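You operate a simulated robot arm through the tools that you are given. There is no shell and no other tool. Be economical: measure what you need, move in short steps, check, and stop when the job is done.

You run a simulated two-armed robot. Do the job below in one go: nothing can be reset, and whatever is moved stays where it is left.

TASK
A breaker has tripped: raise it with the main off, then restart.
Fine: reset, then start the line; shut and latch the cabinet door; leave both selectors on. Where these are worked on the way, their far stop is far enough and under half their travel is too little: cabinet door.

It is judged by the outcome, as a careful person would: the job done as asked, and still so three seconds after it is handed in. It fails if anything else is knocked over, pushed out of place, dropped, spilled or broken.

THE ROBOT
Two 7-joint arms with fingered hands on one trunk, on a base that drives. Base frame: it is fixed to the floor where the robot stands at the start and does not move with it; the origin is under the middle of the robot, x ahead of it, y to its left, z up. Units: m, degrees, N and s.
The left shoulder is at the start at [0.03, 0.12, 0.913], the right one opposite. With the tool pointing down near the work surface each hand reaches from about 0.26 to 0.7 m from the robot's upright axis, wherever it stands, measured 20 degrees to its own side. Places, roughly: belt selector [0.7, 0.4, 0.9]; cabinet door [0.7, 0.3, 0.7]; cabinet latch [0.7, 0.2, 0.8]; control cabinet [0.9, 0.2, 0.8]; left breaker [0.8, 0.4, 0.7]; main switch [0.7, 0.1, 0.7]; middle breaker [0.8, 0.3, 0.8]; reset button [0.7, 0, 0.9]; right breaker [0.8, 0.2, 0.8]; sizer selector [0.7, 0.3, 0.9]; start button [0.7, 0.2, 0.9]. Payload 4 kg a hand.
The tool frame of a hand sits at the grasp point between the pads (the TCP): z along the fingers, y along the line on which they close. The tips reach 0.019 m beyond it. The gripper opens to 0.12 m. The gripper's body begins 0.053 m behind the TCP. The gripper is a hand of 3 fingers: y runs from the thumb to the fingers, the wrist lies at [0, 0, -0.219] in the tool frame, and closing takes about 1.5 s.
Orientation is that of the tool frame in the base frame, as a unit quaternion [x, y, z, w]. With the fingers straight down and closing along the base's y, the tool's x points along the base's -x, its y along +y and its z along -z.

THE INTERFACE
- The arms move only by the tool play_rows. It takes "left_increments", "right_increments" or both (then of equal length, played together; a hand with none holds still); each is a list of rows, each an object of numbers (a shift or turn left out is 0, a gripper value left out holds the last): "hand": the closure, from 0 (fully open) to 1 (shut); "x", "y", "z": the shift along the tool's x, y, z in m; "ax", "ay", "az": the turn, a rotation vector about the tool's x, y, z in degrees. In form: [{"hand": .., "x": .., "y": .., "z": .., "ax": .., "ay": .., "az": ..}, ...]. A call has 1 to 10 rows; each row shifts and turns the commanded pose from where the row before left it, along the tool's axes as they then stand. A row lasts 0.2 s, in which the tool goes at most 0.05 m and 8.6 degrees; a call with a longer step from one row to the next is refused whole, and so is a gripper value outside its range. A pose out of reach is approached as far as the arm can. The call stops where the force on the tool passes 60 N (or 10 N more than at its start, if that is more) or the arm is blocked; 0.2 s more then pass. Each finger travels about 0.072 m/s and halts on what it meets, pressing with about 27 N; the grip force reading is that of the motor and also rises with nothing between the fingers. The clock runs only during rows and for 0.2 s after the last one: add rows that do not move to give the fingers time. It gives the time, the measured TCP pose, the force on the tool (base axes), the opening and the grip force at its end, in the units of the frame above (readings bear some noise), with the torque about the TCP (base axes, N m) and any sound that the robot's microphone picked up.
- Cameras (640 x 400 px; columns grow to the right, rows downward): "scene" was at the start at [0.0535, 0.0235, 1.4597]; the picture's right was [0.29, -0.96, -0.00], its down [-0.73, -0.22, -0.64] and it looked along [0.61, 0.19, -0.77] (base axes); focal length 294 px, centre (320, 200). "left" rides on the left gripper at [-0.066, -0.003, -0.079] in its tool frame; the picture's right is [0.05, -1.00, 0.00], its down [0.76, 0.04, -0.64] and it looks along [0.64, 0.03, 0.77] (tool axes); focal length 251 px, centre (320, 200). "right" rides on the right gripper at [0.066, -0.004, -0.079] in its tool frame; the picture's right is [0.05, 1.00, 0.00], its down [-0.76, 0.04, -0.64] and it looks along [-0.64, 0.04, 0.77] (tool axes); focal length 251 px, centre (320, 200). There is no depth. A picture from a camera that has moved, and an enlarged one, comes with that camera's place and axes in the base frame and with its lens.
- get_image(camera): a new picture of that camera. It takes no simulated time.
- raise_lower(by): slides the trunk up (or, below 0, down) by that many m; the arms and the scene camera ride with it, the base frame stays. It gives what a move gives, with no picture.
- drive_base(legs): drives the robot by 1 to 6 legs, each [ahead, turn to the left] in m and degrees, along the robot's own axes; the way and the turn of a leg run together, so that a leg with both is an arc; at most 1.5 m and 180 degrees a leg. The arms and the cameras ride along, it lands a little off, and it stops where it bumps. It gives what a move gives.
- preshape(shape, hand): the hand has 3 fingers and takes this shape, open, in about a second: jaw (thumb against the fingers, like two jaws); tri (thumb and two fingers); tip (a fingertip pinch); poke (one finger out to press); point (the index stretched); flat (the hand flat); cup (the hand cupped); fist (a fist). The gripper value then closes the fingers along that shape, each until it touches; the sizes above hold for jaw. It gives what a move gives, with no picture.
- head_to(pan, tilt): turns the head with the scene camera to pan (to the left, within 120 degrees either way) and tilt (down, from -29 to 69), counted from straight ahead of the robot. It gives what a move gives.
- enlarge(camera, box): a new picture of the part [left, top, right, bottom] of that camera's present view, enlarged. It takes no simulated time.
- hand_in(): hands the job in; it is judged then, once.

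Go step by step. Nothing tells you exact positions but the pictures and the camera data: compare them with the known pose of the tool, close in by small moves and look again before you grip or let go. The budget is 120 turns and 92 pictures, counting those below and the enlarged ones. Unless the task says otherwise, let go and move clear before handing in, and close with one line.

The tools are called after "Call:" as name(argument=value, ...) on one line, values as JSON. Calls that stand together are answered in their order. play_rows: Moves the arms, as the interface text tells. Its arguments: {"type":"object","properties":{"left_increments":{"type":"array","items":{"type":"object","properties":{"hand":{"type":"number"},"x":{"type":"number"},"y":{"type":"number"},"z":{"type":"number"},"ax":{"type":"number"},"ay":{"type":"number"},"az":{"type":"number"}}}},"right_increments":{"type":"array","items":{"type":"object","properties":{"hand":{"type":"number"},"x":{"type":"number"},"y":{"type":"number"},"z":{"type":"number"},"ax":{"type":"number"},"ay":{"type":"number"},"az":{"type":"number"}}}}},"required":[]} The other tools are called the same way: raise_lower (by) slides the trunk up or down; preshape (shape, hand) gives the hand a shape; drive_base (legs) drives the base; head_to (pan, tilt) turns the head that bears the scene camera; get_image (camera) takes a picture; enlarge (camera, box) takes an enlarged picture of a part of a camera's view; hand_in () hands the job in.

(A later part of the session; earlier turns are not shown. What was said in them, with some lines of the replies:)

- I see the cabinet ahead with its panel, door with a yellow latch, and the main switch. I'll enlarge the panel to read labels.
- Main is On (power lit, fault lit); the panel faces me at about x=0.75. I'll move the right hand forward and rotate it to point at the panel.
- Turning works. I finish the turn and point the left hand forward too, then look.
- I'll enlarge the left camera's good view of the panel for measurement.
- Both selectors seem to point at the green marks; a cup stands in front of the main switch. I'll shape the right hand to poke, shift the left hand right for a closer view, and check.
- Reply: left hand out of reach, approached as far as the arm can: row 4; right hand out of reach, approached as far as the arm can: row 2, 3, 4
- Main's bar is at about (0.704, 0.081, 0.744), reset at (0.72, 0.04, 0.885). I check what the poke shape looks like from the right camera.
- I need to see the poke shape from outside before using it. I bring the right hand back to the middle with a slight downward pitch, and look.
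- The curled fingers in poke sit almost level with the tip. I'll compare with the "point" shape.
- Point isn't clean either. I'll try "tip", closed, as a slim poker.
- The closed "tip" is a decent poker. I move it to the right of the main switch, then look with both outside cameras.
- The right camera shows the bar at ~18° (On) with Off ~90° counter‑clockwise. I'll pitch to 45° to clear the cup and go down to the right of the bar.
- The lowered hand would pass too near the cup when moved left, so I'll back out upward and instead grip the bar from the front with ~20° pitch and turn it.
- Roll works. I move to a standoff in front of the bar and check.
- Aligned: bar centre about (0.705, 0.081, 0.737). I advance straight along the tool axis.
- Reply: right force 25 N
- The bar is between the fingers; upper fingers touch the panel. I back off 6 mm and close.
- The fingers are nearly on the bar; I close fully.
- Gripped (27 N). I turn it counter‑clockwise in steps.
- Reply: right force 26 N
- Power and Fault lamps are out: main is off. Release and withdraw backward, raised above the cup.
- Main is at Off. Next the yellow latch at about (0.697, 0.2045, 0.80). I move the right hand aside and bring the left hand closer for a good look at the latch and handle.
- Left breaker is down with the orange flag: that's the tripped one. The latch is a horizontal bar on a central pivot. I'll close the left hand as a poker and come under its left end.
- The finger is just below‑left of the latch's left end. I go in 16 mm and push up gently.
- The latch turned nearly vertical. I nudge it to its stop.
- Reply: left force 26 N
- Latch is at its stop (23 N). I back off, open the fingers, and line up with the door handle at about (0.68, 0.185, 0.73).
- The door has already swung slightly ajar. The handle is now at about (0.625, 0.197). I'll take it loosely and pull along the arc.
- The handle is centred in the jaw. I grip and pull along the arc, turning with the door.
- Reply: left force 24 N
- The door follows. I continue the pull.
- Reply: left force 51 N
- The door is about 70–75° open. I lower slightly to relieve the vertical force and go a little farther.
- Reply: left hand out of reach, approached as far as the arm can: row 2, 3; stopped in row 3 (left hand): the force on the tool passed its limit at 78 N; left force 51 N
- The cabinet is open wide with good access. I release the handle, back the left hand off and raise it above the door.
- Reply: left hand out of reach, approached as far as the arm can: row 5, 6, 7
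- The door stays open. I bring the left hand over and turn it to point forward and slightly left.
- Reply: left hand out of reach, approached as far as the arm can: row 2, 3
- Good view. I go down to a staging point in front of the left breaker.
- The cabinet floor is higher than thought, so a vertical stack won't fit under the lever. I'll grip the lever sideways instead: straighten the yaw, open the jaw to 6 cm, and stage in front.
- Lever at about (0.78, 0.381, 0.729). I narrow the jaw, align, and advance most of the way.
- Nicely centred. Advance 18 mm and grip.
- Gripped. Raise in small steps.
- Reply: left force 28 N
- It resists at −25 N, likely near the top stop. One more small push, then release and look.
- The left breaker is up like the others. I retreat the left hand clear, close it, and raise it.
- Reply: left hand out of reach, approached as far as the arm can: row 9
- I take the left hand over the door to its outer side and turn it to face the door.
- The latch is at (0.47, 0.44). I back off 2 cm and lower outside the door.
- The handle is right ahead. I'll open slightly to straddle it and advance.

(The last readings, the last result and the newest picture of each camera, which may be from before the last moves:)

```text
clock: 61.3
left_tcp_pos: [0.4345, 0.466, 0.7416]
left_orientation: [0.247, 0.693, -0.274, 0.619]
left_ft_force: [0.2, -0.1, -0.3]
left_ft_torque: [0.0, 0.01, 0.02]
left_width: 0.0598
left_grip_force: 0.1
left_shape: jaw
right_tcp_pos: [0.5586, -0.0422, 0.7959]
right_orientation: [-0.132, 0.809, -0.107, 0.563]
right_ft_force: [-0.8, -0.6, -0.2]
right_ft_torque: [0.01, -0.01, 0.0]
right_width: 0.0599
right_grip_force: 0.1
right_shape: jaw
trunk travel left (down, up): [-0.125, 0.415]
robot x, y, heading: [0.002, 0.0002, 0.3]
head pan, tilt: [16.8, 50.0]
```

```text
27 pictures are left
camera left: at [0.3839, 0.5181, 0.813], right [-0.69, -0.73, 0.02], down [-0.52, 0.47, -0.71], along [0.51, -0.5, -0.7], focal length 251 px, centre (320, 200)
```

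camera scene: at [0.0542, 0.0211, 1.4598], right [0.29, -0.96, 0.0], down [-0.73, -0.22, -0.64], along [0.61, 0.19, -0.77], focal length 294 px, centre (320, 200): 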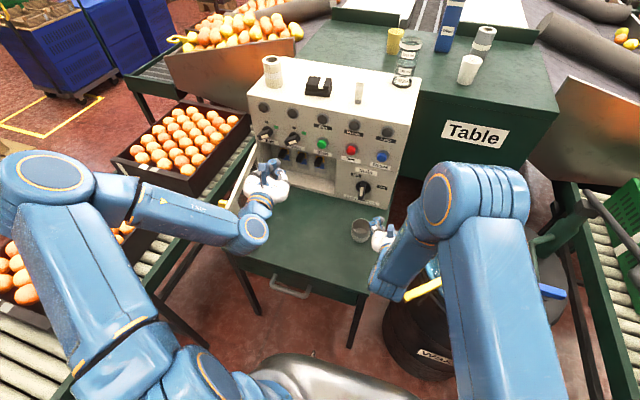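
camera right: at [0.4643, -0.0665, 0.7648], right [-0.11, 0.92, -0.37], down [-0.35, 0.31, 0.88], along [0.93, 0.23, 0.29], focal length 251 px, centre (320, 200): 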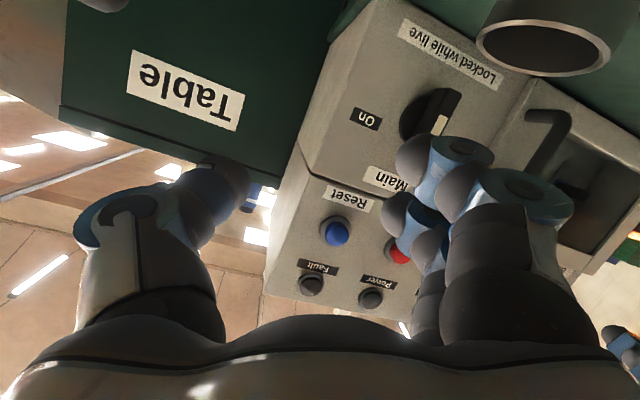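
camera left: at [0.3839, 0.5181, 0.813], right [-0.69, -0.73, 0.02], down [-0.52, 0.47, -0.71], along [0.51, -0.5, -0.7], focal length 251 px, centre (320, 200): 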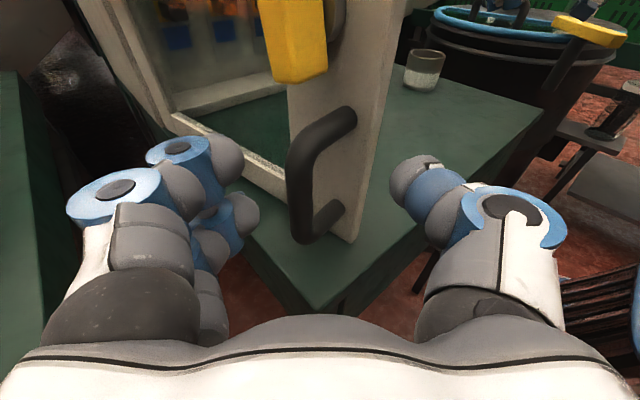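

The handle is between the fingers. I grip it and swing the door back along its arc.

Call:
play_rows(left_increments=[{"hand": 1}, {}, {}, {}, {"z": 0.0288, "y": -0.0284, "ax": -8}, {"z": 0.0288, "y": -0.0284, "ax": -8}, {"z": 0.0288, "y": -0.0284, "ax": -8}])

Call:
get_image(camera="scene")

```text
clock: 62.9
left_tcp_pos: [0.4571, 0.3498, 0.739]
left_orientation: [0.113, 0.735, -0.125, 0.657]
left_ft_force: [-3.0, -0.5, 0.4]
left_ft_torque: [-0.02, 0.04, 0.04]
left_width: 0.0001
left_grip_force: 27.4
left_shape: jaw
right_tcp_pos: [0.5582, -0.0428, 0.7972]
right_orientation: [-0.134, 0.809, -0.105, 0.562]
right_ft_force: [-0.3, -0.4, -1.0]
right_ft_torque: [0.03, -0.02, 0.02]
right_width: 0.0594
right_grip_force: 0.0
right_shape: jaw
trunk travel left (down, up): [-0.125, 0.415]
robot x, y, heading: [0.001, -0.0004, 0.0]
head pan, tilt: [16.8, 50.0]
```

```text
26 pictures are left
camera scene: at [0.0536, 0.0232, 1.4597], right [0.29, -0.96, 0.0], down [-0.73, -0.22, -0.64], along [0.61, 0.19, -0.77], focal length 294 px, centre (320, 200)
```

scene: 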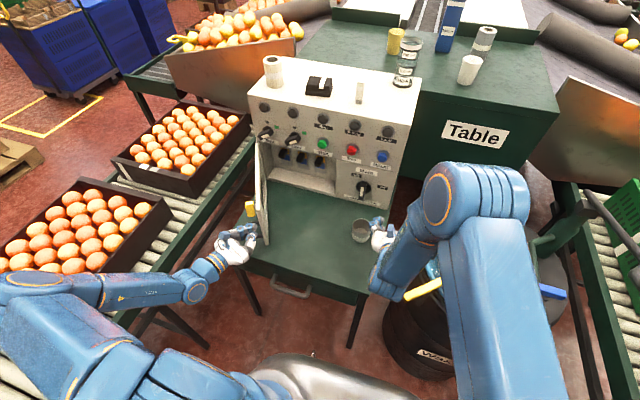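

The handle slipped out, though the door moved. I look from the left hand.

Call:
get_image(camera="left")

```text
25 pictures are left
camera left: at [0.3898, 0.3726, 0.8134], right [-0.34, -0.94, -0.02], down [-0.68, 0.25, -0.69], along [0.66, -0.22, -0.72], focal length 251 px, centre (320, 200)
```

left: 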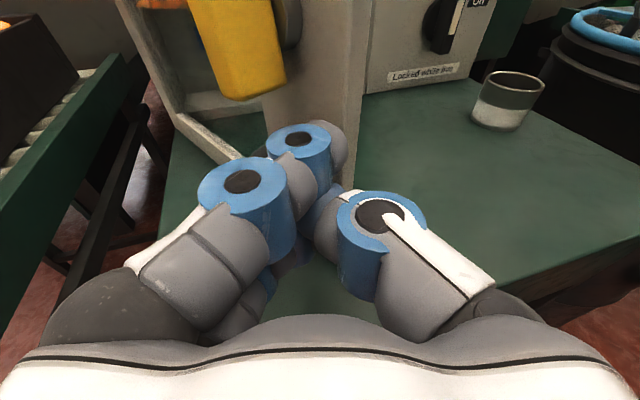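

The fingertips rest on the outer stile; I push the door along its closing arc.

Call:
play_rows(left_increments=[{"z": 0.0288, "y": -0.027, "ax": -3}, {"z": 0.031, "y": -0.0244, "ax": -3}, {"z": 0.0331, "y": -0.0216, "ax": -3}, {"z": 0.0348, "y": -0.0187, "ax": -3}])

Call:
enlarge(camera="scene", box=[200, 110, 400, 260])

```text
clock: 63.9
left_tcp_pos: [0.5558, 0.2217, 0.7301]
left_orientation: [0.048, 0.742, -0.051, 0.667]
left_ft_force: [-21.3, -25.8, 9.4]
left_ft_torque: [-0.02, 0.32, 0.48]
left_width: 0.0002
left_grip_force: 26.4
left_shape: jaw
right_tcp_pos: [0.5578, -0.0446, 0.7964]
right_orientation: [-0.132, 0.809, -0.105, 0.564]
right_ft_force: [-0.3, -0.5, -0.5]
right_ft_torque: [-0.02, -0.03, 0.03]
right_width: 0.0598
right_grip_force: 0.2
right_shape: jaw
trunk travel left (down, up): [-0.125, 0.415]
robot x, y, heading: [-0.0028, -0.0028, -0.1]
head pan, tilt: [16.8, 50.0]
```

```text
2.67 times, centred on (300, 185) of scene
camera zoom: at [0.0508, 0.0196, 1.46], right [0.29, -0.96, 0.0], down [-0.73, -0.22, -0.64], along [0.62, 0.19, -0.76], focal length 784 px, centre (373, 240)
```

zoom: 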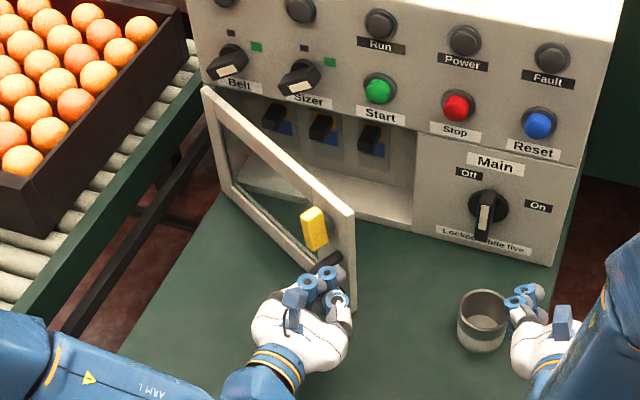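

Works well. Continue the arc.

Call:
play_rows(left_increments=[{"z": 0.0345, "y": -0.018, "ax": -3}, {"z": 0.0363, "y": -0.0145, "ax": -3}, {"z": 0.0375, "y": -0.01}])

Call:
enlarge(camera="scene", box=[220, 100, 400, 240])

```text
clock: 64.7
left_tcp_pos: [0.6602, 0.1692, 0.7238]
left_orientation: [0.015, 0.742, -0.013, 0.67]
left_ft_force: [-10.8, -35.7, 21.8]
left_ft_torque: [0.19, 0.09, 0.17]
left_width: 0.0001
left_grip_force: 26.5
left_shape: jaw
right_tcp_pos: [0.5563, -0.0444, 0.7976]
right_orientation: [-0.131, 0.808, -0.105, 0.564]
right_ft_force: [0.4, 0.3, -0.3]
right_ft_torque: [0.03, 0.02, -0.01]
right_width: 0.0599
right_grip_force: 0.0
right_shape: jaw
trunk travel left (down, up): [-0.125, 0.415]
robot x, y, heading: [-0.0056, 0.0, 0.2]
head pan, tilt: [16.8, 50.0]
```

```text
2.86 times, centred on (310, 170) of scene
camera zoom: at [0.0506, 0.0187, 1.46], right [0.29, -0.96, 0.0], down [-0.73, -0.22, -0.64], along [0.62, 0.19, -0.76], focal length 840 px, centre (349, 286)
```

zoom: 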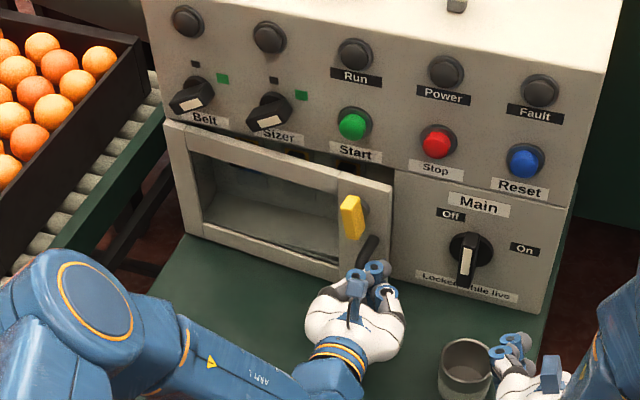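

Nearly shut. I push the last bit straight in.

Call:
play_rows(left_increments=[{"z": 0.015}, {"z": 0.015}, {"z": 0.012}])

Call:
enlarge(camera="scene", box=[220, 100, 400, 240])

```text
clock: 65.4
left_tcp_pos: [0.6878, 0.1634, 0.7126]
left_orientation: [0.016, 0.746, -0.02, 0.666]
left_ft_force: [-25.6, -16.6, 10.9]
left_ft_torque: [0.04, 0.41, 0.5]
left_width: 0.0001
left_grip_force: 26.8
left_shape: jaw
right_tcp_pos: [0.5578, -0.0433, 0.7972]
right_orientation: [-0.132, 0.809, -0.106, 0.563]
right_ft_force: [0.5, 0.4, 0.4]
right_ft_torque: [-0.05, -0.01, -0.02]
right_width: 0.0597
right_grip_force: 0.1
right_shape: jaw
trunk travel left (down, up): [-0.125, 0.415]
robot x, y, heading: [-0.0013, -0.0001, 0.0]
head pan, tilt: [16.8, 50.0]
stopped in row 3 (left hand): the force on the tool passed its limit at 66 N (the readings are from after the stop); the commanded pose is now the measured one
```

```text
2.86 times, centred on (310, 170) of scene
camera zoom: at [0.0518, 0.0229, 1.4596], right [0.29, -0.96, 0.0], down [-0.73, -0.22, -0.64], along [0.62, 0.19, -0.77], focal length 840 px, centre (349, 286)
```

zoom: 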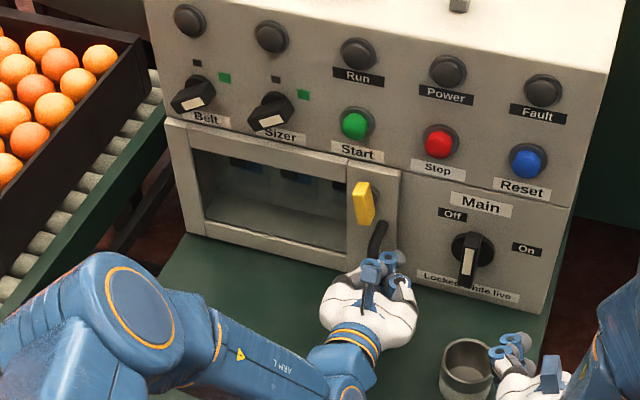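

The door looks shut. I back off a little to see whether it stays.

Call:
play_rows(left_increments=[{"z": -0.02, "y": -0.004}, {"z": -0.03}, {"z": -0.03, "y": 0.01}, {"z": -0.03, "y": 0.01}])

Call:
get_image(camera="left")

Call:
enlarge(camera="scene", box=[220, 100, 400, 240])

```text
clock: 66.4
left_tcp_pos: [0.5808, 0.19, 0.7251]
left_orientation: [0.014, 0.745, -0.016, 0.667]
left_ft_force: [0.5, 0.4, 0.0]
left_ft_torque: [-0.04, 0.0, -0.01]
left_width: 0.0
left_grip_force: 27.7
left_shape: jaw
right_tcp_pos: [0.5583, -0.0421, 0.7949]
right_orientation: [-0.132, 0.809, -0.108, 0.562]
right_ft_force: [-0.4, -0.8, -0.3]
right_ft_torque: [-0.03, 0.01, -0.01]
right_width: 0.0596
right_grip_force: 0.0
right_shape: jaw
trunk travel left (down, up): [-0.125, 0.415]
robot x, y, heading: [0.0, -0.001, 0.2]
head pan, tilt: [16.8, 50.0]
```

```text
21 pictures are left
camera left: at [0.51, 0.1898, 0.8001], right [-0.05, -1.0, -0.05], down [-0.72, 0.07, -0.69], along [0.69, 0.0, -0.72], focal length 251 px, centre (320, 200)
```

left: 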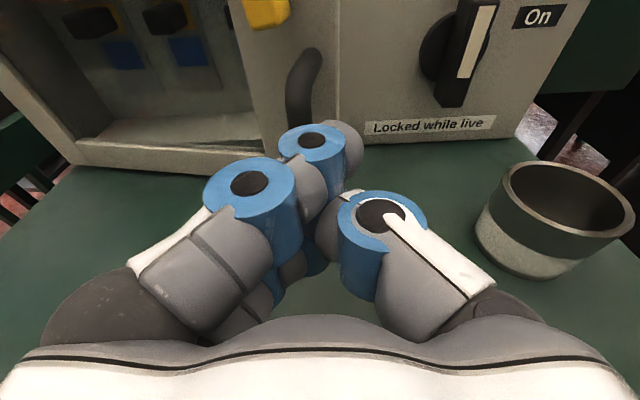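

```text
2.86 times, centred on (310, 170) of scene
camera zoom: at [0.0536, 0.0235, 1.4597], right [0.29, -0.96, 0.0], down [-0.73, -0.22, -0.64], along [0.62, 0.19, -0.77], focal length 840 px, centre (349, 286)
```

zoom: 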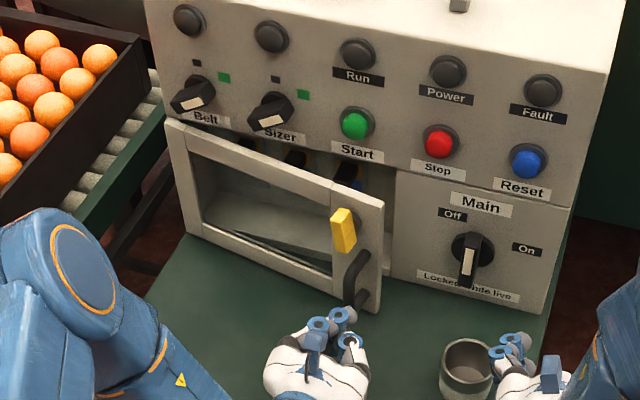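

The door drifts open when released, so I must keep pressing while turning the latch. I raise the left hand and pitch it down ~30° to press the stile just right of the latch and push the latch left in the same motion.

Call:
play_rows(left_increments=[{"z": -0.02}, {"x": -0.033}, {"x": -0.033}, {"x": -0.033}, {"ay": 8}, {"ay": 8}, {"ay": 8}])

Call:
get_image(camera="left")

```text
clock: 68.0
left_tcp_pos: [0.5603, 0.1909, 0.8144]
left_orientation: [0.043, 0.813, -0.03, 0.58]
left_ft_force: [0.0, -0.3, -0.7]
left_ft_torque: [-0.04, 0.02, -0.02]
left_width: 0.0
left_grip_force: 26.6
left_shape: jaw
left hand out of reach, approached as far as the arm can: row 6, 7
right_tcp_pos: [0.558, -0.0403, 0.7956]
right_orientation: [-0.133, 0.809, -0.106, 0.563]
right_ft_force: [-0.8, 0.4, -0.2]
right_ft_torque: [-0.04, 0.01, -0.03]
right_width: 0.0595
right_grip_force: 0.1
right_shape: jaw
trunk travel left (down, up): [-0.125, 0.415]
robot x, y, heading: [0.0022, 0.0079, -0.2]
head pan, tilt: [16.8, 50.0]
```

```text
19 pictures are left
camera left: at [0.5068, 0.1936, 0.9034], right [-0.12, -0.99, -0.05], down [-0.85, 0.13, -0.51], along [0.52, -0.02, -0.86], focal length 251 px, centre (320, 200)
```

left: 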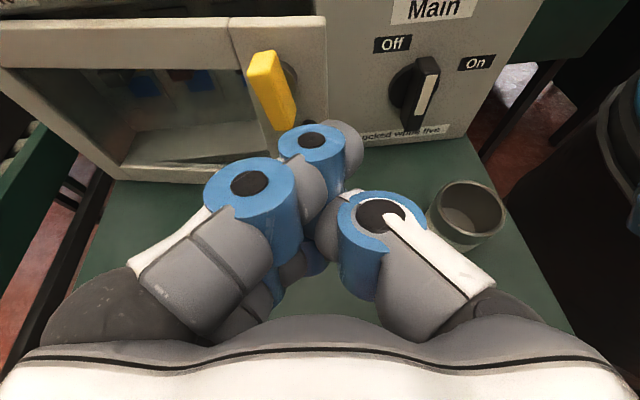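

Geometry says pushing would jam on the latch's lower half. Better: grip the latch's upper half with the jaw (it's vertical now), push the door shut with it, and roll counter‑clockwise. I open and align.

Call:
play_rows(left_increments=[{"hand": 0.5, "y": 0.0155, "x": -0.015}, {"y": 0.0155, "x": -0.015}, {}, {}, {"z": 0.025}, {"z": 0.025}])

Call:
get_image(camera="left")

```text
clock: 69.4
left_tcp_pos: [0.6199, 0.2158, 0.8283]
left_orientation: [0.044, 0.812, -0.029, 0.581]
left_ft_force: [-0.1, 0.3, -0.8]
left_ft_torque: [-0.03, 0.03, 0.01]
left_width: 0.0597
left_grip_force: 0.1
left_shape: jaw
right_tcp_pos: [0.5587, -0.0433, 0.7966]
right_orientation: [-0.132, 0.809, -0.106, 0.563]
right_ft_force: [0.9, -0.5, 0.1]
right_ft_torque: [-0.01, -0.03, -0.01]
right_width: 0.0597
right_grip_force: 0.1
right_shape: jaw
trunk travel left (down, up): [-0.125, 0.415]
robot x, y, heading: [-0.0024, 0.0036, 0.1]
head pan, tilt: [16.8, 50.0]
```

```text
18 pictures are left
camera left: at [0.5669, 0.2184, 0.9161], right [-0.12, -0.99, -0.05], down [-0.85, 0.13, -0.51], along [0.52, -0.02, -0.86], focal length 251 px, centre (320, 200)
```

left: 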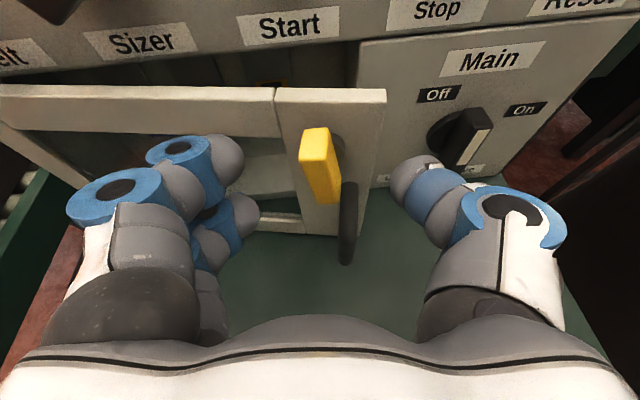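

Centred. Advance and grip the latch.

Call:
play_rows(left_increments=[{"z": 0.02}, {"z": 0.019}, {"hand": 1}, {}, {}, {}, {}])

Call:
get_image(camera="left")

```text
clock: 71.0
left_tcp_pos: [0.6561, 0.2108, 0.817]
left_orientation: [0.045, 0.812, -0.031, 0.581]
left_ft_force: [-0.7, -8.1, 0.0]
left_ft_torque: [0.2, -0.06, -0.48]
left_width: 0.0246
left_grip_force: 27.0
left_shape: jaw
right_tcp_pos: [0.559, -0.0439, 0.7949]
right_orientation: [-0.132, 0.809, -0.106, 0.563]
right_ft_force: [-0.8, 0.4, 1.0]
right_ft_torque: [0.01, -0.03, 0.0]
right_width: 0.0598
right_grip_force: 0.0
right_shape: jaw
trunk travel left (down, up): [-0.125, 0.415]
robot x, y, heading: [0.0005, 0.0017, -0.2]
head pan, tilt: [16.8, 50.0]
```

```text
17 pictures are left
camera left: at [0.6033, 0.2121, 0.9028], right [-0.13, -0.99, -0.05], down [-0.85, 0.14, -0.51], along [0.52, -0.02, -0.86], focal length 251 px, centre (320, 200)
```

left: 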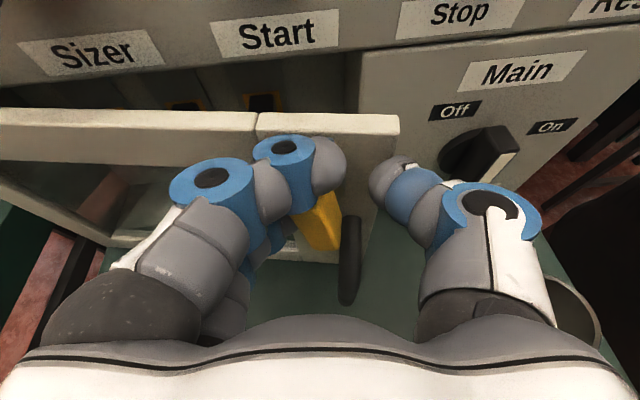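

Gripped (2.5 cm, 27 N). I push the door home with it.

Call:
play_rows(left_increments=[{"z": 0.014, "y": -0.0015, "x": -0.0045}, {"z": 0.014, "y": -0.0015, "x": -0.0045}, {"z": 0.013, "y": -0.0015, "x": -0.0045}])

Call:
enlarge(camera="scene", box=[240, 100, 400, 220])

```text
clock: 71.8
left_tcp_pos: [0.6976, 0.2055, 0.8152]
left_orientation: [0.043, 0.812, -0.029, 0.581]
left_ft_force: [2.1, 6.2, -1.0]
left_ft_torque: [0.14, -0.05, 0.02]
left_width: 0.0183
left_grip_force: 27.2
left_shape: jaw
right_tcp_pos: [0.5587, -0.0425, 0.7962]
right_orientation: [-0.133, 0.809, -0.107, 0.562]
right_ft_force: [-0.2, -0.2, -0.3]
right_ft_torque: [-0.02, 0.02, 0.0]
right_width: 0.0596
right_grip_force: 0.0
right_shape: jaw
trunk travel left (down, up): [-0.125, 0.415]
robot x, y, heading: [-0.0003, -0.003, 0.0]
head pan, tilt: [16.8, 50.0]
```

```text
3.33 times, centred on (320, 160) of scene
camera zoom: at [0.0545, 0.0242, 1.4597], right [0.29, -0.96, 0.0], down [-0.73, -0.22, -0.64], along [0.61, 0.18, -0.77], focal length 980 px, centre (320, 333)
```

zoom: 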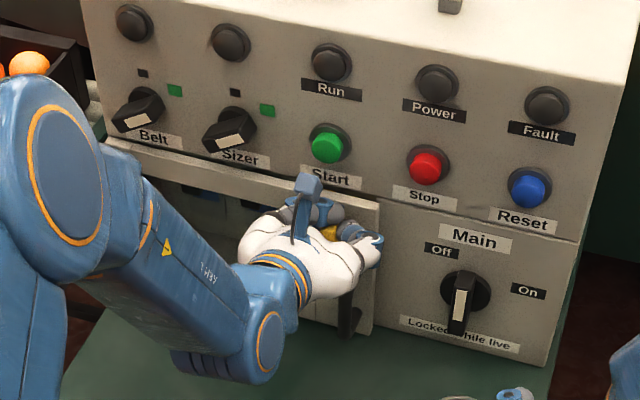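

Still a few millimetres proud. Push on gently until it resists.

Call:
play_rows(left_increments=[{"z": 0.008, "x": -0.0025}, {"z": 0.008, "x": -0.0025}, {"z": 0.006, "x": -0.002}])

Call:
enlarge(camera="scene", box=[240, 100, 400, 220])

```text
clock: 72.7
left_tcp_pos: [0.7132, 0.2085, 0.8164]
left_orientation: [0.043, 0.815, -0.026, 0.577]
left_ft_force: [-38.1, 9.7, 19.5]
left_ft_torque: [0.01, 0.03, -0.29]
left_width: 0.0223
left_grip_force: 26.7
left_shape: jaw
left hand out of reach, approached as far as the arm can: row 2
right_tcp_pos: [0.5547, -0.0433, 0.7997]
right_orientation: [-0.131, 0.807, -0.107, 0.565]
right_ft_force: [0.0, 0.3, 0.1]
right_ft_torque: [-0.03, 0.0, 0.02]
right_width: 0.0595
right_grip_force: 0.0
right_shape: jaw
trunk travel left (down, up): [-0.125, 0.415]
robot x, y, heading: [-0.0006, -0.0005, -0.1]
head pan, tilt: [16.8, 50.0]
stopped in row 3 (left hand): the force on the tool passed its limit at 64 N (the readings are from after the stop); the commanded pose is now the measured one
```

```text
3.33 times, centred on (320, 160) of scene
camera zoom: at [0.0459, 0.0226, 1.4603], right [0.29, -0.96, 0.0], down [-0.73, -0.22, -0.65], along [0.62, 0.19, -0.76], focal length 980 px, centre (320, 333)
```

zoom: 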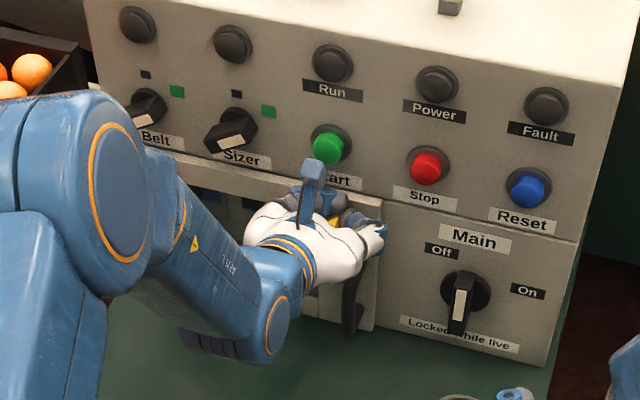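

Shut against the stop. Now roll counter‑clockwise in steps.

Call:
play_rows(left_increments=[{"az": -8, "y": 0.0028}, {"az": -8, "y": 0.0028}, {"az": -8, "y": 0.0028}, {"az": -8, "y": 0.0028}, {"az": -8, "y": 0.0028}])

Call:
get_image(camera="left")

```text
clock: 73.9
left_tcp_pos: [0.7119, 0.2165, 0.8096]
left_orientation: [-0.238, 0.783, -0.226, 0.529]
left_ft_force: [-51.2, -2.4, 2.9]
left_ft_torque: [0.16, -0.22, -0.66]
left_width: 0.0233
left_grip_force: 27.2
left_shape: jaw
right_tcp_pos: [0.5553, -0.0425, 0.7987]
right_orientation: [-0.133, 0.808, -0.107, 0.565]
right_ft_force: [0.3, 0.1, -0.1]
right_ft_torque: [0.02, -0.02, 0.0]
right_width: 0.0597
right_grip_force: 0.1
right_shape: jaw
trunk travel left (down, up): [-0.125, 0.415]
robot x, y, heading: [0.0005, -0.0031, 0.2]
head pan, tilt: [16.8, 50.0]
```

```text
14 pictures are left
camera left: at [0.6613, 0.2635, 0.8853], right [0.12, -0.82, 0.56], down [-0.86, -0.37, -0.36], along [0.5, -0.44, -0.74], focal length 251 px, centre (320, 200)
```

left: 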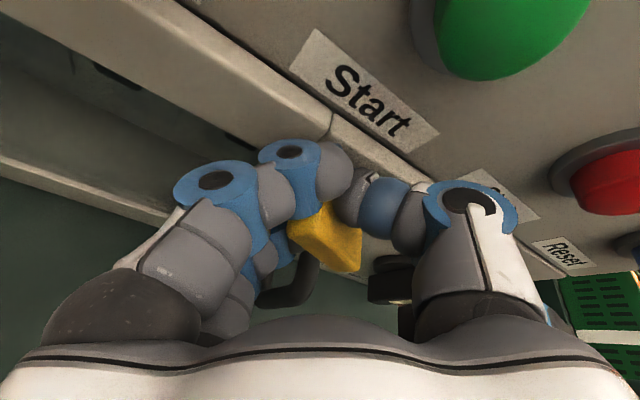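

The latch follows. I relieve the press slightly and continue rolling.

Call:
play_rows(left_increments=[{"z": -0.003}, {"az": -8, "y": 0.0028}, {"az": -8, "y": 0.0028}, {"az": -8, "y": 0.0028}, {"az": -8, "y": 0.0028}, {"az": -8, "y": 0.0028}, {"az": -5, "y": 0.001}])

Call:
enlarge(camera="scene", box=[240, 100, 400, 220])

```text
clock: 75.5
left_tcp_pos: [0.7129, 0.2261, 0.798]
left_orientation: [-0.52, 0.632, -0.409, 0.404]
left_ft_force: [-17.0, -6.9, -8.2]
left_ft_torque: [0.33, 0.0, -0.24]
left_width: 0.0194
left_grip_force: 26.8
left_shape: jaw
right_tcp_pos: [0.558, -0.0431, 0.7964]
right_orientation: [-0.133, 0.808, -0.106, 0.564]
right_ft_force: [0.3, 0.0, 0.2]
right_ft_torque: [-0.02, -0.01, 0.02]
right_width: 0.0601
right_grip_force: 0.1
right_shape: jaw
trunk travel left (down, up): [-0.125, 0.415]
robot x, y, heading: [0.0002, -0.0021, -0.0]
head pan, tilt: [16.8, 50.0]
```

```text
3.33 times, centred on (320, 160) of scene
camera zoom: at [0.0525, 0.0228, 1.4598], right [0.29, -0.96, 0.0], down [-0.73, -0.22, -0.64], along [0.62, 0.19, -0.77], focal length 980 px, centre (320, 333)
```

zoom: 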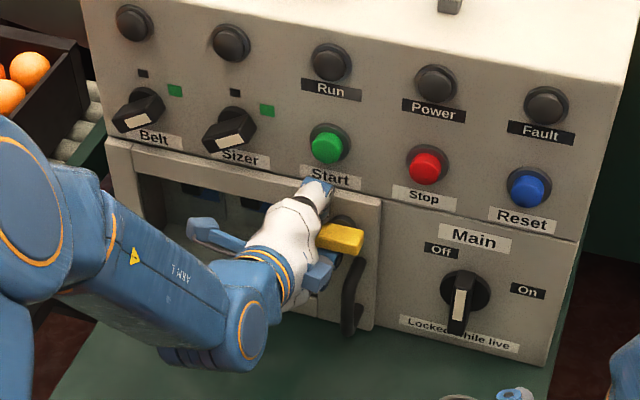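

The latch looks horizontal. A last small turn to the stop, then release and back off.

Call:
play_rows(left_increments=[{"az": -6}, {"az": -3}, {"hand": 0.5}, {}, {}, {}, {"z": -0.03}, {"z": -0.035}, {"z": -0.035}])

Call:
enlarge(camera="scene", box=[240, 100, 400, 220])

```text
clock: 77.5
left_tcp_pos: [0.6201, 0.2398, 0.8316]
left_orientation: [-0.566, 0.589, -0.441, 0.372]
left_ft_force: [-0.6, 0.0, -0.3]
left_ft_torque: [0.01, -0.02, -0.05]
left_width: 0.0598
left_grip_force: 0.1
left_shape: jaw
right_tcp_pos: [0.5572, -0.0413, 0.7959]
right_orientation: [-0.133, 0.809, -0.107, 0.562]
right_ft_force: [-0.7, -0.6, -0.9]
right_ft_torque: [0.01, 0.01, 0.0]
right_width: 0.0597
right_grip_force: 0.0
right_shape: jaw
trunk travel left (down, up): [-0.125, 0.415]
robot x, y, heading: [0.0002, -0.0012, 0.0]
head pan, tilt: [16.8, 50.0]
```

```text
3.33 times, centred on (320, 160) of scene
camera zoom: at [0.0529, 0.0235, 1.4598], right [0.29, -0.96, 0.0], down [-0.73, -0.22, -0.64], along [0.62, 0.19, -0.77], focal length 980 px, centre (320, 333)
```

zoom: 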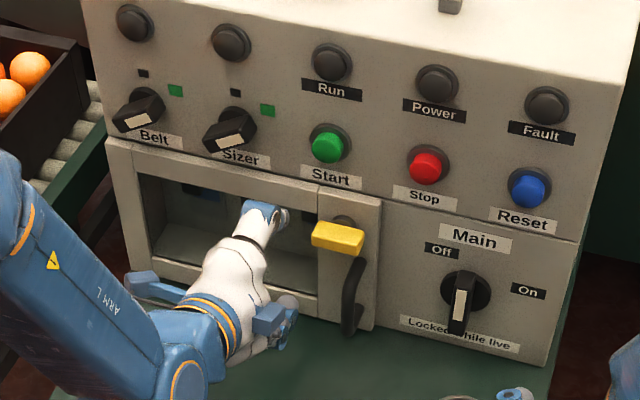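

Door shut and latched horizontally. Now the left hand backs off, and the right hand retraces its path onto the main switch.

Call:
play_rows(left_increments=[{"z": -0.035}, {"z": -0.035}, {"z": -0.035}, {}, {}, {}], right_increments=[{"x": -0.0137, "y": 0.0377}, {"x": -0.0137, "y": 0.0377}, {"x": -0.0137, "y": 0.0377}, {"z": 0.035}, {"z": 0.035}, {"z": 0.035}])

Call:
get_image(camera="right")

```text
clock: 78.9
left_tcp_pos: [0.5216, 0.2478, 0.8654]
left_orientation: [-0.568, 0.589, -0.44, 0.37]
left_ft_force: [-0.2, -0.2, 0.3]
left_ft_torque: [-0.05, 0.03, 0.0]
left_width: 0.0597
left_grip_force: 0.1
left_shape: jaw
right_tcp_pos: [0.6583, 0.0776, 0.7587]
right_orientation: [-0.132, 0.809, -0.106, 0.563]
right_ft_force: [0.5, 0.0, -0.6]
right_ft_torque: [0.01, 0.0, 0.02]
right_width: 0.0599
right_grip_force: 0.1
right_shape: jaw
trunk travel left (down, up): [-0.125, 0.415]
robot x, y, heading: [-0.0041, 0.0014, -0.0]
head pan, tilt: [16.8, 50.0]
```

```text
11 pictures are left
camera right: at [0.5632, 0.0526, 0.7274], right [-0.11, 0.92, -0.37], down [-0.35, 0.31, 0.88], along [0.93, 0.23, 0.29], focal length 251 px, centre (320, 200)
```

right: 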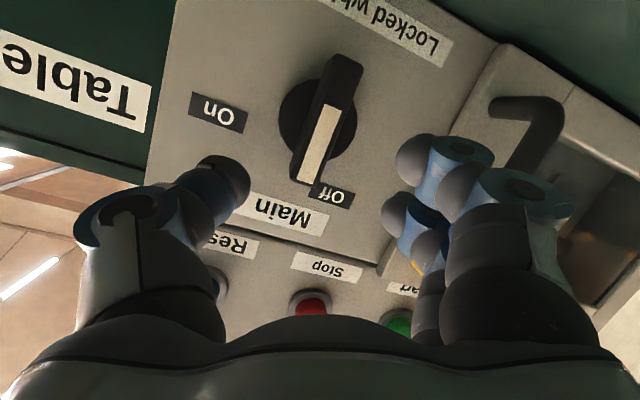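

Aligned. Advance, grip and turn back clockwise to On.

Call:
play_rows(right_increments=[{"z": 0.022}, {"z": 0.02}, {"hand": 1}, {}, {}, {}, {}, {}])

Call:
play_rows(right_increments=[{"az": 8}, {"az": 8}, {"az": 8}, {"az": 8}, {"az": 8}, {"az": 8}])

Call:
play_rows(right_increments=[{"az": 8}, {"az": 8}, {"az": 8}, {"az": 8}, {"az": 8}, {"az": 6}])

Call:
enlarge(camera="scene", box=[260, 90, 420, 220])

```text
clock: 80.7
left_tcp_pos: [0.5215, 0.2484, 0.8653]
left_orientation: [-0.568, 0.589, -0.439, 0.371]
left_ft_force: [-0.1, 0.3, -0.1]
left_ft_torque: [-0.02, 0.0, 0.05]
left_width: 0.0597
left_grip_force: 0.1
left_shape: jaw
right_tcp_pos: [0.6993, 0.0746, 0.7451]
right_orientation: [-0.133, 0.809, -0.107, 0.562]
right_ft_force: [4.5, 0.3, -2.0]
right_ft_torque: [0.14, 0.07, 0.05]
right_width: 0.0147
right_grip_force: 26.2
right_shape: jaw
trunk travel left (down, up): [-0.125, 0.415]
robot x, y, heading: [0.0009, -0.0023, -0.0]
head pan, tilt: [16.8, 50.0]
```

```text
clock: 82.1
left_tcp_pos: [0.5215, 0.2466, 0.8667]
left_orientation: [-0.566, 0.589, -0.44, 0.372]
left_ft_force: [-0.9, 0.4, -0.1]
left_ft_torque: [-0.02, -0.04, 0.04]
left_width: 0.0595
left_grip_force: 0.1
left_shape: jaw
right_tcp_pos: [0.6995, 0.072, 0.745]
right_orientation: [0.21, 0.792, 0.131, 0.558]
right_ft_force: [0.2, -14.9, -0.6]
right_ft_torque: [-0.2, -0.03, 0.17]
right_width: 0.0136
right_grip_force: 27.0
right_shape: jaw
trunk travel left (down, up): [-0.125, 0.415]
robot x, y, heading: [-0.0021, -0.0039, 0.2]
head pan, tilt: [16.8, 50.0]
```

```text
clock: 83.5
left_tcp_pos: [0.5226, 0.2453, 0.8656]
left_orientation: [-0.567, 0.59, -0.439, 0.372]
left_ft_force: [-0.1, 0.5, -0.5]
left_ft_torque: [0.0, -0.01, 0.02]
left_width: 0.0593
left_grip_force: 0.0
left_shape: jaw
right_tcp_pos: [0.6993, 0.0703, 0.7426]
right_orientation: [0.504, 0.648, 0.337, 0.46]
right_ft_force: [-6.5, -27.9, -8.8]
right_ft_torque: [-0.72, -0.01, -0.01]
right_width: 0.0133
right_grip_force: 27.2
right_shape: jaw
trunk travel left (down, up): [-0.125, 0.415]
robot x, y, heading: [-0.0019, 0.0004, -0.1]
head pan, tilt: [16.8, 50.0]
```

```text
3.08 times, centred on (340, 155) of scene
camera zoom: at [0.054, 0.0205, 1.4597], right [0.29, -0.96, 0.0], down [-0.73, -0.22, -0.64], along [0.61, 0.19, -0.77], focal length 905 px, centre (258, 338)
```

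zoom: 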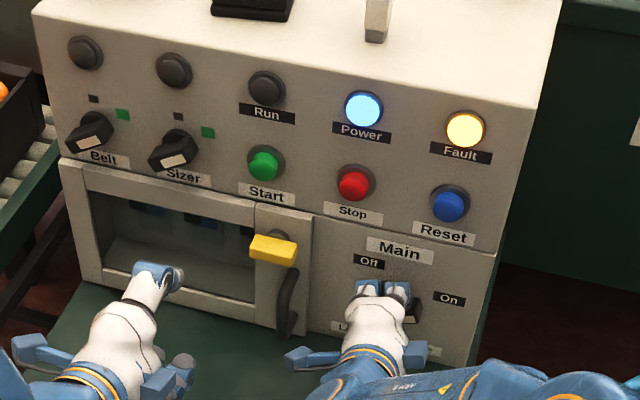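

Power is back on and Fault is lit. I release, back out, and stage the closed right hand in front of Reset.

Call:
play_rows(right_increments=[{"hand": 0.45}, {}, {}, {"z": -0.03}, {"z": -0.035}, {"z": -0.035, "hand": 1}, {"x": -0.022, "y": 0.0305, "z": -0.0023}, {"x": -0.022, "y": 0.0305, "z": -0.0023}, {"x": -0.022, "y": 0.0305, "z": -0.0023}, {"x": -0.022, "y": 0.0305, "z": -0.0023}])

Call:
get_image(camera="right")

Call:
enlarge(camera="scene", box=[300, 90, 440, 220])

```text
clock: 85.7
left_tcp_pos: [0.5208, 0.2476, 0.8654]
left_orientation: [-0.567, 0.588, -0.44, 0.372]
left_ft_force: [-0.2, 0.2, 0.1]
left_ft_torque: [0.0, 0.01, 0.01]
left_width: 0.0596
left_grip_force: 0.1
left_shape: jaw
right_tcp_pos: [0.6443, 0.0251, 0.9174]
right_orientation: [0.501, 0.648, 0.34, 0.462]
right_ft_force: [0.7, -0.4, 1.2]
right_ft_torque: [0.02, -0.01, 0.04]
right_width: 0.0
right_grip_force: 26.7
right_shape: jaw
trunk travel left (down, up): [-0.125, 0.415]
robot x, y, heading: [-0.001, -0.0004, -0.3]
head pan, tilt: [16.8, 50.0]
```

```text
9 pictures are left
camera right: at [0.5643, 0.0895, 0.9233], right [0.33, 0.32, 0.89], down [-0.53, -0.71, 0.46], along [0.78, -0.63, -0.07], focal length 251 px, centre (320, 200)
```

right: 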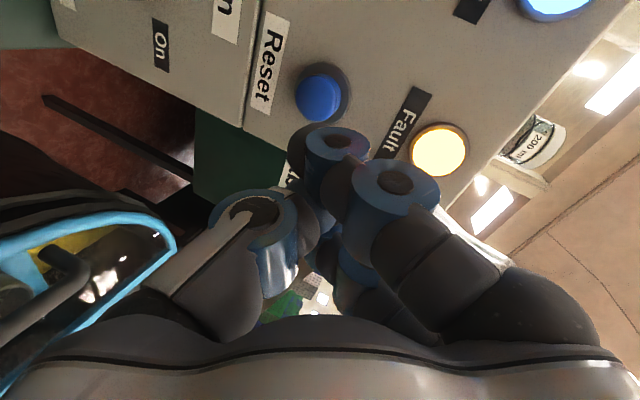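

```text
3.08 times, centred on (370, 155) of scene
camera zoom: at [0.053, 0.0231, 1.4597], right [0.29, -0.96, 0.0], down [-0.73, -0.22, -0.64], along [0.61, 0.19, -0.77], focal length 905 px, centre (166, 338)
```

zoom: 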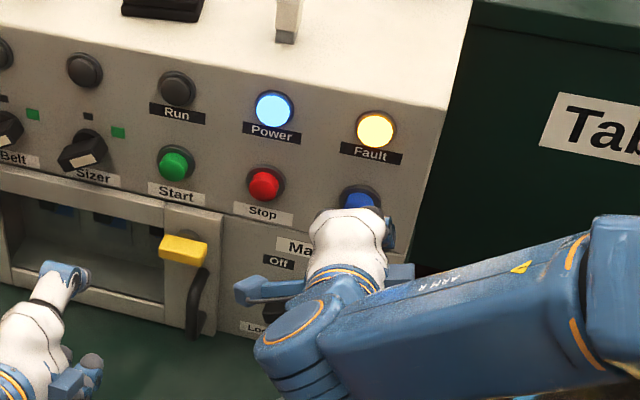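

The cap is at (0.72, 0.036, 0.882). I fine‑align and press.

Call:
play_rows(right_increments=[{"x": -0.0075, "y": -0.003}, {"z": 0.03}, {"z": 0.028}, {"z": 0.008}, {"z": 0.006}, {"z": 0.005}])

Call:
enlarge(camera="scene", box=[260, 90, 420, 220])

```text
clock: 87.1
left_tcp_pos: [0.521, 0.2484, 0.8652]
left_orientation: [-0.567, 0.589, -0.44, 0.372]
left_ft_force: [0.1, 0.1, -0.5]
left_ft_torque: [0.0, 0.04, -0.01]
left_width: 0.0597
left_grip_force: 0.1
left_shape: jaw
right_tcp_pos: [0.7158, 0.0142, 0.8906]
right_orientation: [0.502, 0.649, 0.338, 0.461]
right_ft_force: [-8.5, -4.9, 2.3]
right_ft_torque: [-0.01, 0.07, 0.0]
right_width: 0.0001
right_grip_force: 27.1
right_shape: jaw
trunk travel left (down, up): [-0.125, 0.415]
robot x, y, heading: [-0.001, -0.002, -0.2]
head pan, tilt: [16.8, 50.0]
heard: click
```

```text
3.08 times, centred on (340, 155) of scene
camera zoom: at [0.0519, 0.0227, 1.4598], right [0.29, -0.96, 0.0], down [-0.73, -0.22, -0.64], along [0.62, 0.19, -0.77], focal length 905 px, centre (258, 338)
```

zoom: 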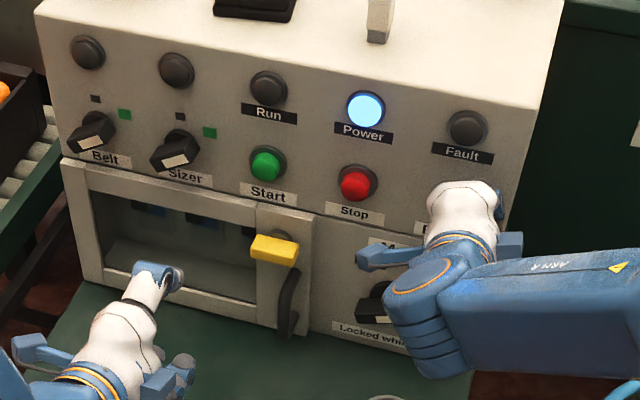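

Fault cleared with a click. Next Start at about (0.72, 0.22, 0.888): the left hand moves aside, the right shifts over.

Call:
play_rows(left_increments=[{"x": -0.045}, {"x": -0.045}, {"x": -0.045}, {"x": -0.045}, {}, {}, {}, {}, {}], right_increments=[{"z": -0.02}, {"z": -0.03}, {"z": -0.03}, {}, {"x": 0.035, "y": 0.0107, "z": 0.0027}, {"x": 0.035, "y": 0.0107, "z": 0.0027}, {"x": 0.035, "y": 0.0107, "z": 0.0027}, {"x": 0.035, "y": 0.0107, "z": 0.0027}, {"x": 0.035, "y": 0.0107, "z": 0.0027}])

Call:
get_image(camera="right")

Call:
get_image(camera="scene")

```text
clock: 89.1
left_tcp_pos: [0.5316, 0.4308, 0.8568]
left_orientation: [-0.567, 0.589, -0.44, 0.371]
left_ft_force: [0.6, -0.3, 0.1]
left_ft_torque: [0.01, -0.02, -0.02]
left_width: 0.0599
left_grip_force: 0.1
left_shape: jaw
right_tcp_pos: [0.6589, 0.1991, 0.9142]
right_orientation: [0.501, 0.648, 0.339, 0.463]
right_ft_force: [0.1, 0.2, 0.2]
right_ft_torque: [-0.02, -0.03, -0.04]
right_width: 0.0
right_grip_force: 27.4
right_shape: jaw
trunk travel left (down, up): [-0.125, 0.415]
robot x, y, heading: [0.0006, -0.0004, 0.2]
head pan, tilt: [16.8, 50.0]
```

```text
6 pictures are left
camera right: at [0.5811, 0.2628, 0.9206], right [0.33, 0.32, 0.89], down [-0.54, -0.71, 0.46], along [0.78, -0.63, -0.06], focal length 251 px, centre (320, 200)
```

right: 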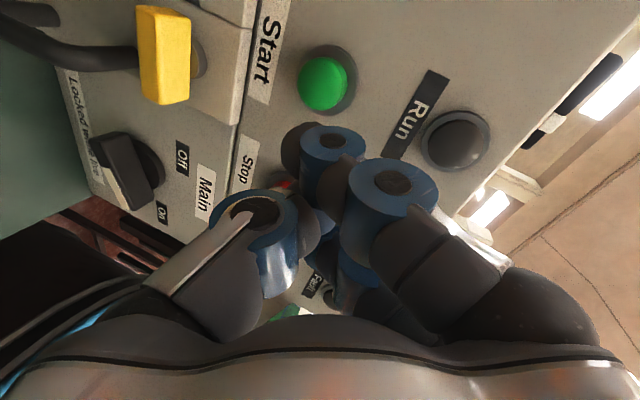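

```text
5 pictures are left
camera scene: at [0.0534, 0.0243, 1.4597], right [0.29, -0.96, 0.0], down [-0.73, -0.22, -0.64], along [0.61, 0.19, -0.77], focal length 294 px, centre (320, 200)
```

scene: 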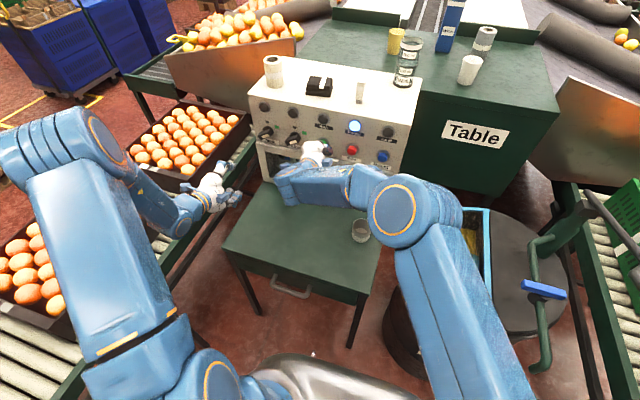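

Aligned within millimetres. Press Start.

Call:
play_rows(right_increments=[{"x": 0.004}, {"z": 0.025}, {"z": 0.02}, {"z": 0.008}, {"z": 0.006}, {"z": 0.003}])

```text
clock: 90.5
left_tcp_pos: [0.5317, 0.428, 0.8569]
left_orientation: [-0.567, 0.589, -0.44, 0.372]
left_ft_force: [0.0, -0.4, 0.2]
left_ft_torque: [0.0, 0.0, -0.02]
left_width: 0.0598
left_grip_force: 0.1
left_shape: jaw
right_tcp_pos: [0.7182, 0.2006, 0.8935]
right_orientation: [0.501, 0.648, 0.34, 0.463]
right_ft_force: [-2.0, -6.3, 4.8]
right_ft_torque: [-0.03, -0.03, -0.09]
right_width: 0.0002
right_grip_force: 26.6
right_shape: jaw
trunk travel left (down, up): [-0.125, 0.415]
robot x, y, heading: [0.001, -0.0001, 0.2]
head pan, tilt: [16.8, 50.0]
heard: click
```

A click was heard. I back the right hand off and away to check the Run lamp.

Call:
play_rows(right_increments=[{"z": -0.02}, {"z": -0.03}, {"z": -0.03}, {"z": -0.02}, {"x": -0.04, "y": -0.011}, {"x": -0.04, "y": -0.011}, {"x": -0.04, "y": -0.011}, {"x": -0.04, "y": -0.011}, {"x": -0.04, "y": -0.011}])

Call:
enlarge(camera="scene", box=[240, 90, 420, 250])

```text
clock: 92.5
left_tcp_pos: [0.5314, 0.4288, 0.8553]
left_orientation: [-0.567, 0.589, -0.44, 0.372]
left_ft_force: [0.5, -0.5, 0.3]
left_ft_torque: [-0.02, 0.01, 0.02]
left_width: 0.0596
left_grip_force: 0.0
left_shape: jaw
right_tcp_pos: [0.6186, -0.005, 0.9278]
right_orientation: [0.501, 0.648, 0.341, 0.461]
right_ft_force: [0.3, -0.3, 0.5]
right_ft_torque: [0.0, 0.04, 0.01]
right_width: 0.0
right_grip_force: 27.2
right_shape: jaw
trunk travel left (down, up): [-0.125, 0.415]
robot x, y, heading: [0.0011, 0.0043, 0.0]
head pan, tilt: [16.8, 50.0]
```

```text
2.50 times, centred on (330, 170) of scene
camera zoom: at [0.0533, 0.0223, 1.4598], right [0.29, -0.96, 0.0], down [-0.73, -0.22, -0.64], along [0.61, 0.19, -0.77], focal length 735 px, centre (295, 275)
```

zoom: 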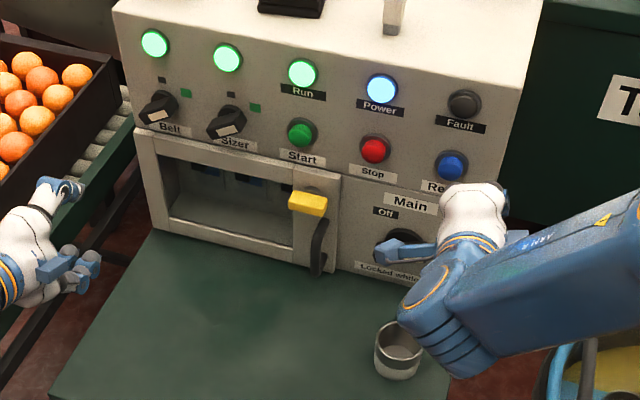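

Run, Belt and Sizer are green, Power is on, Fault is off. The door is shut and latched, and both hands are clear. I'm handing it in.

Call:
hand_in()

```text
The job is handed in.
```

The left breaker is reset with the main off, the door is shut and latched, the fault is cleared, and the line is running with both selectors on.
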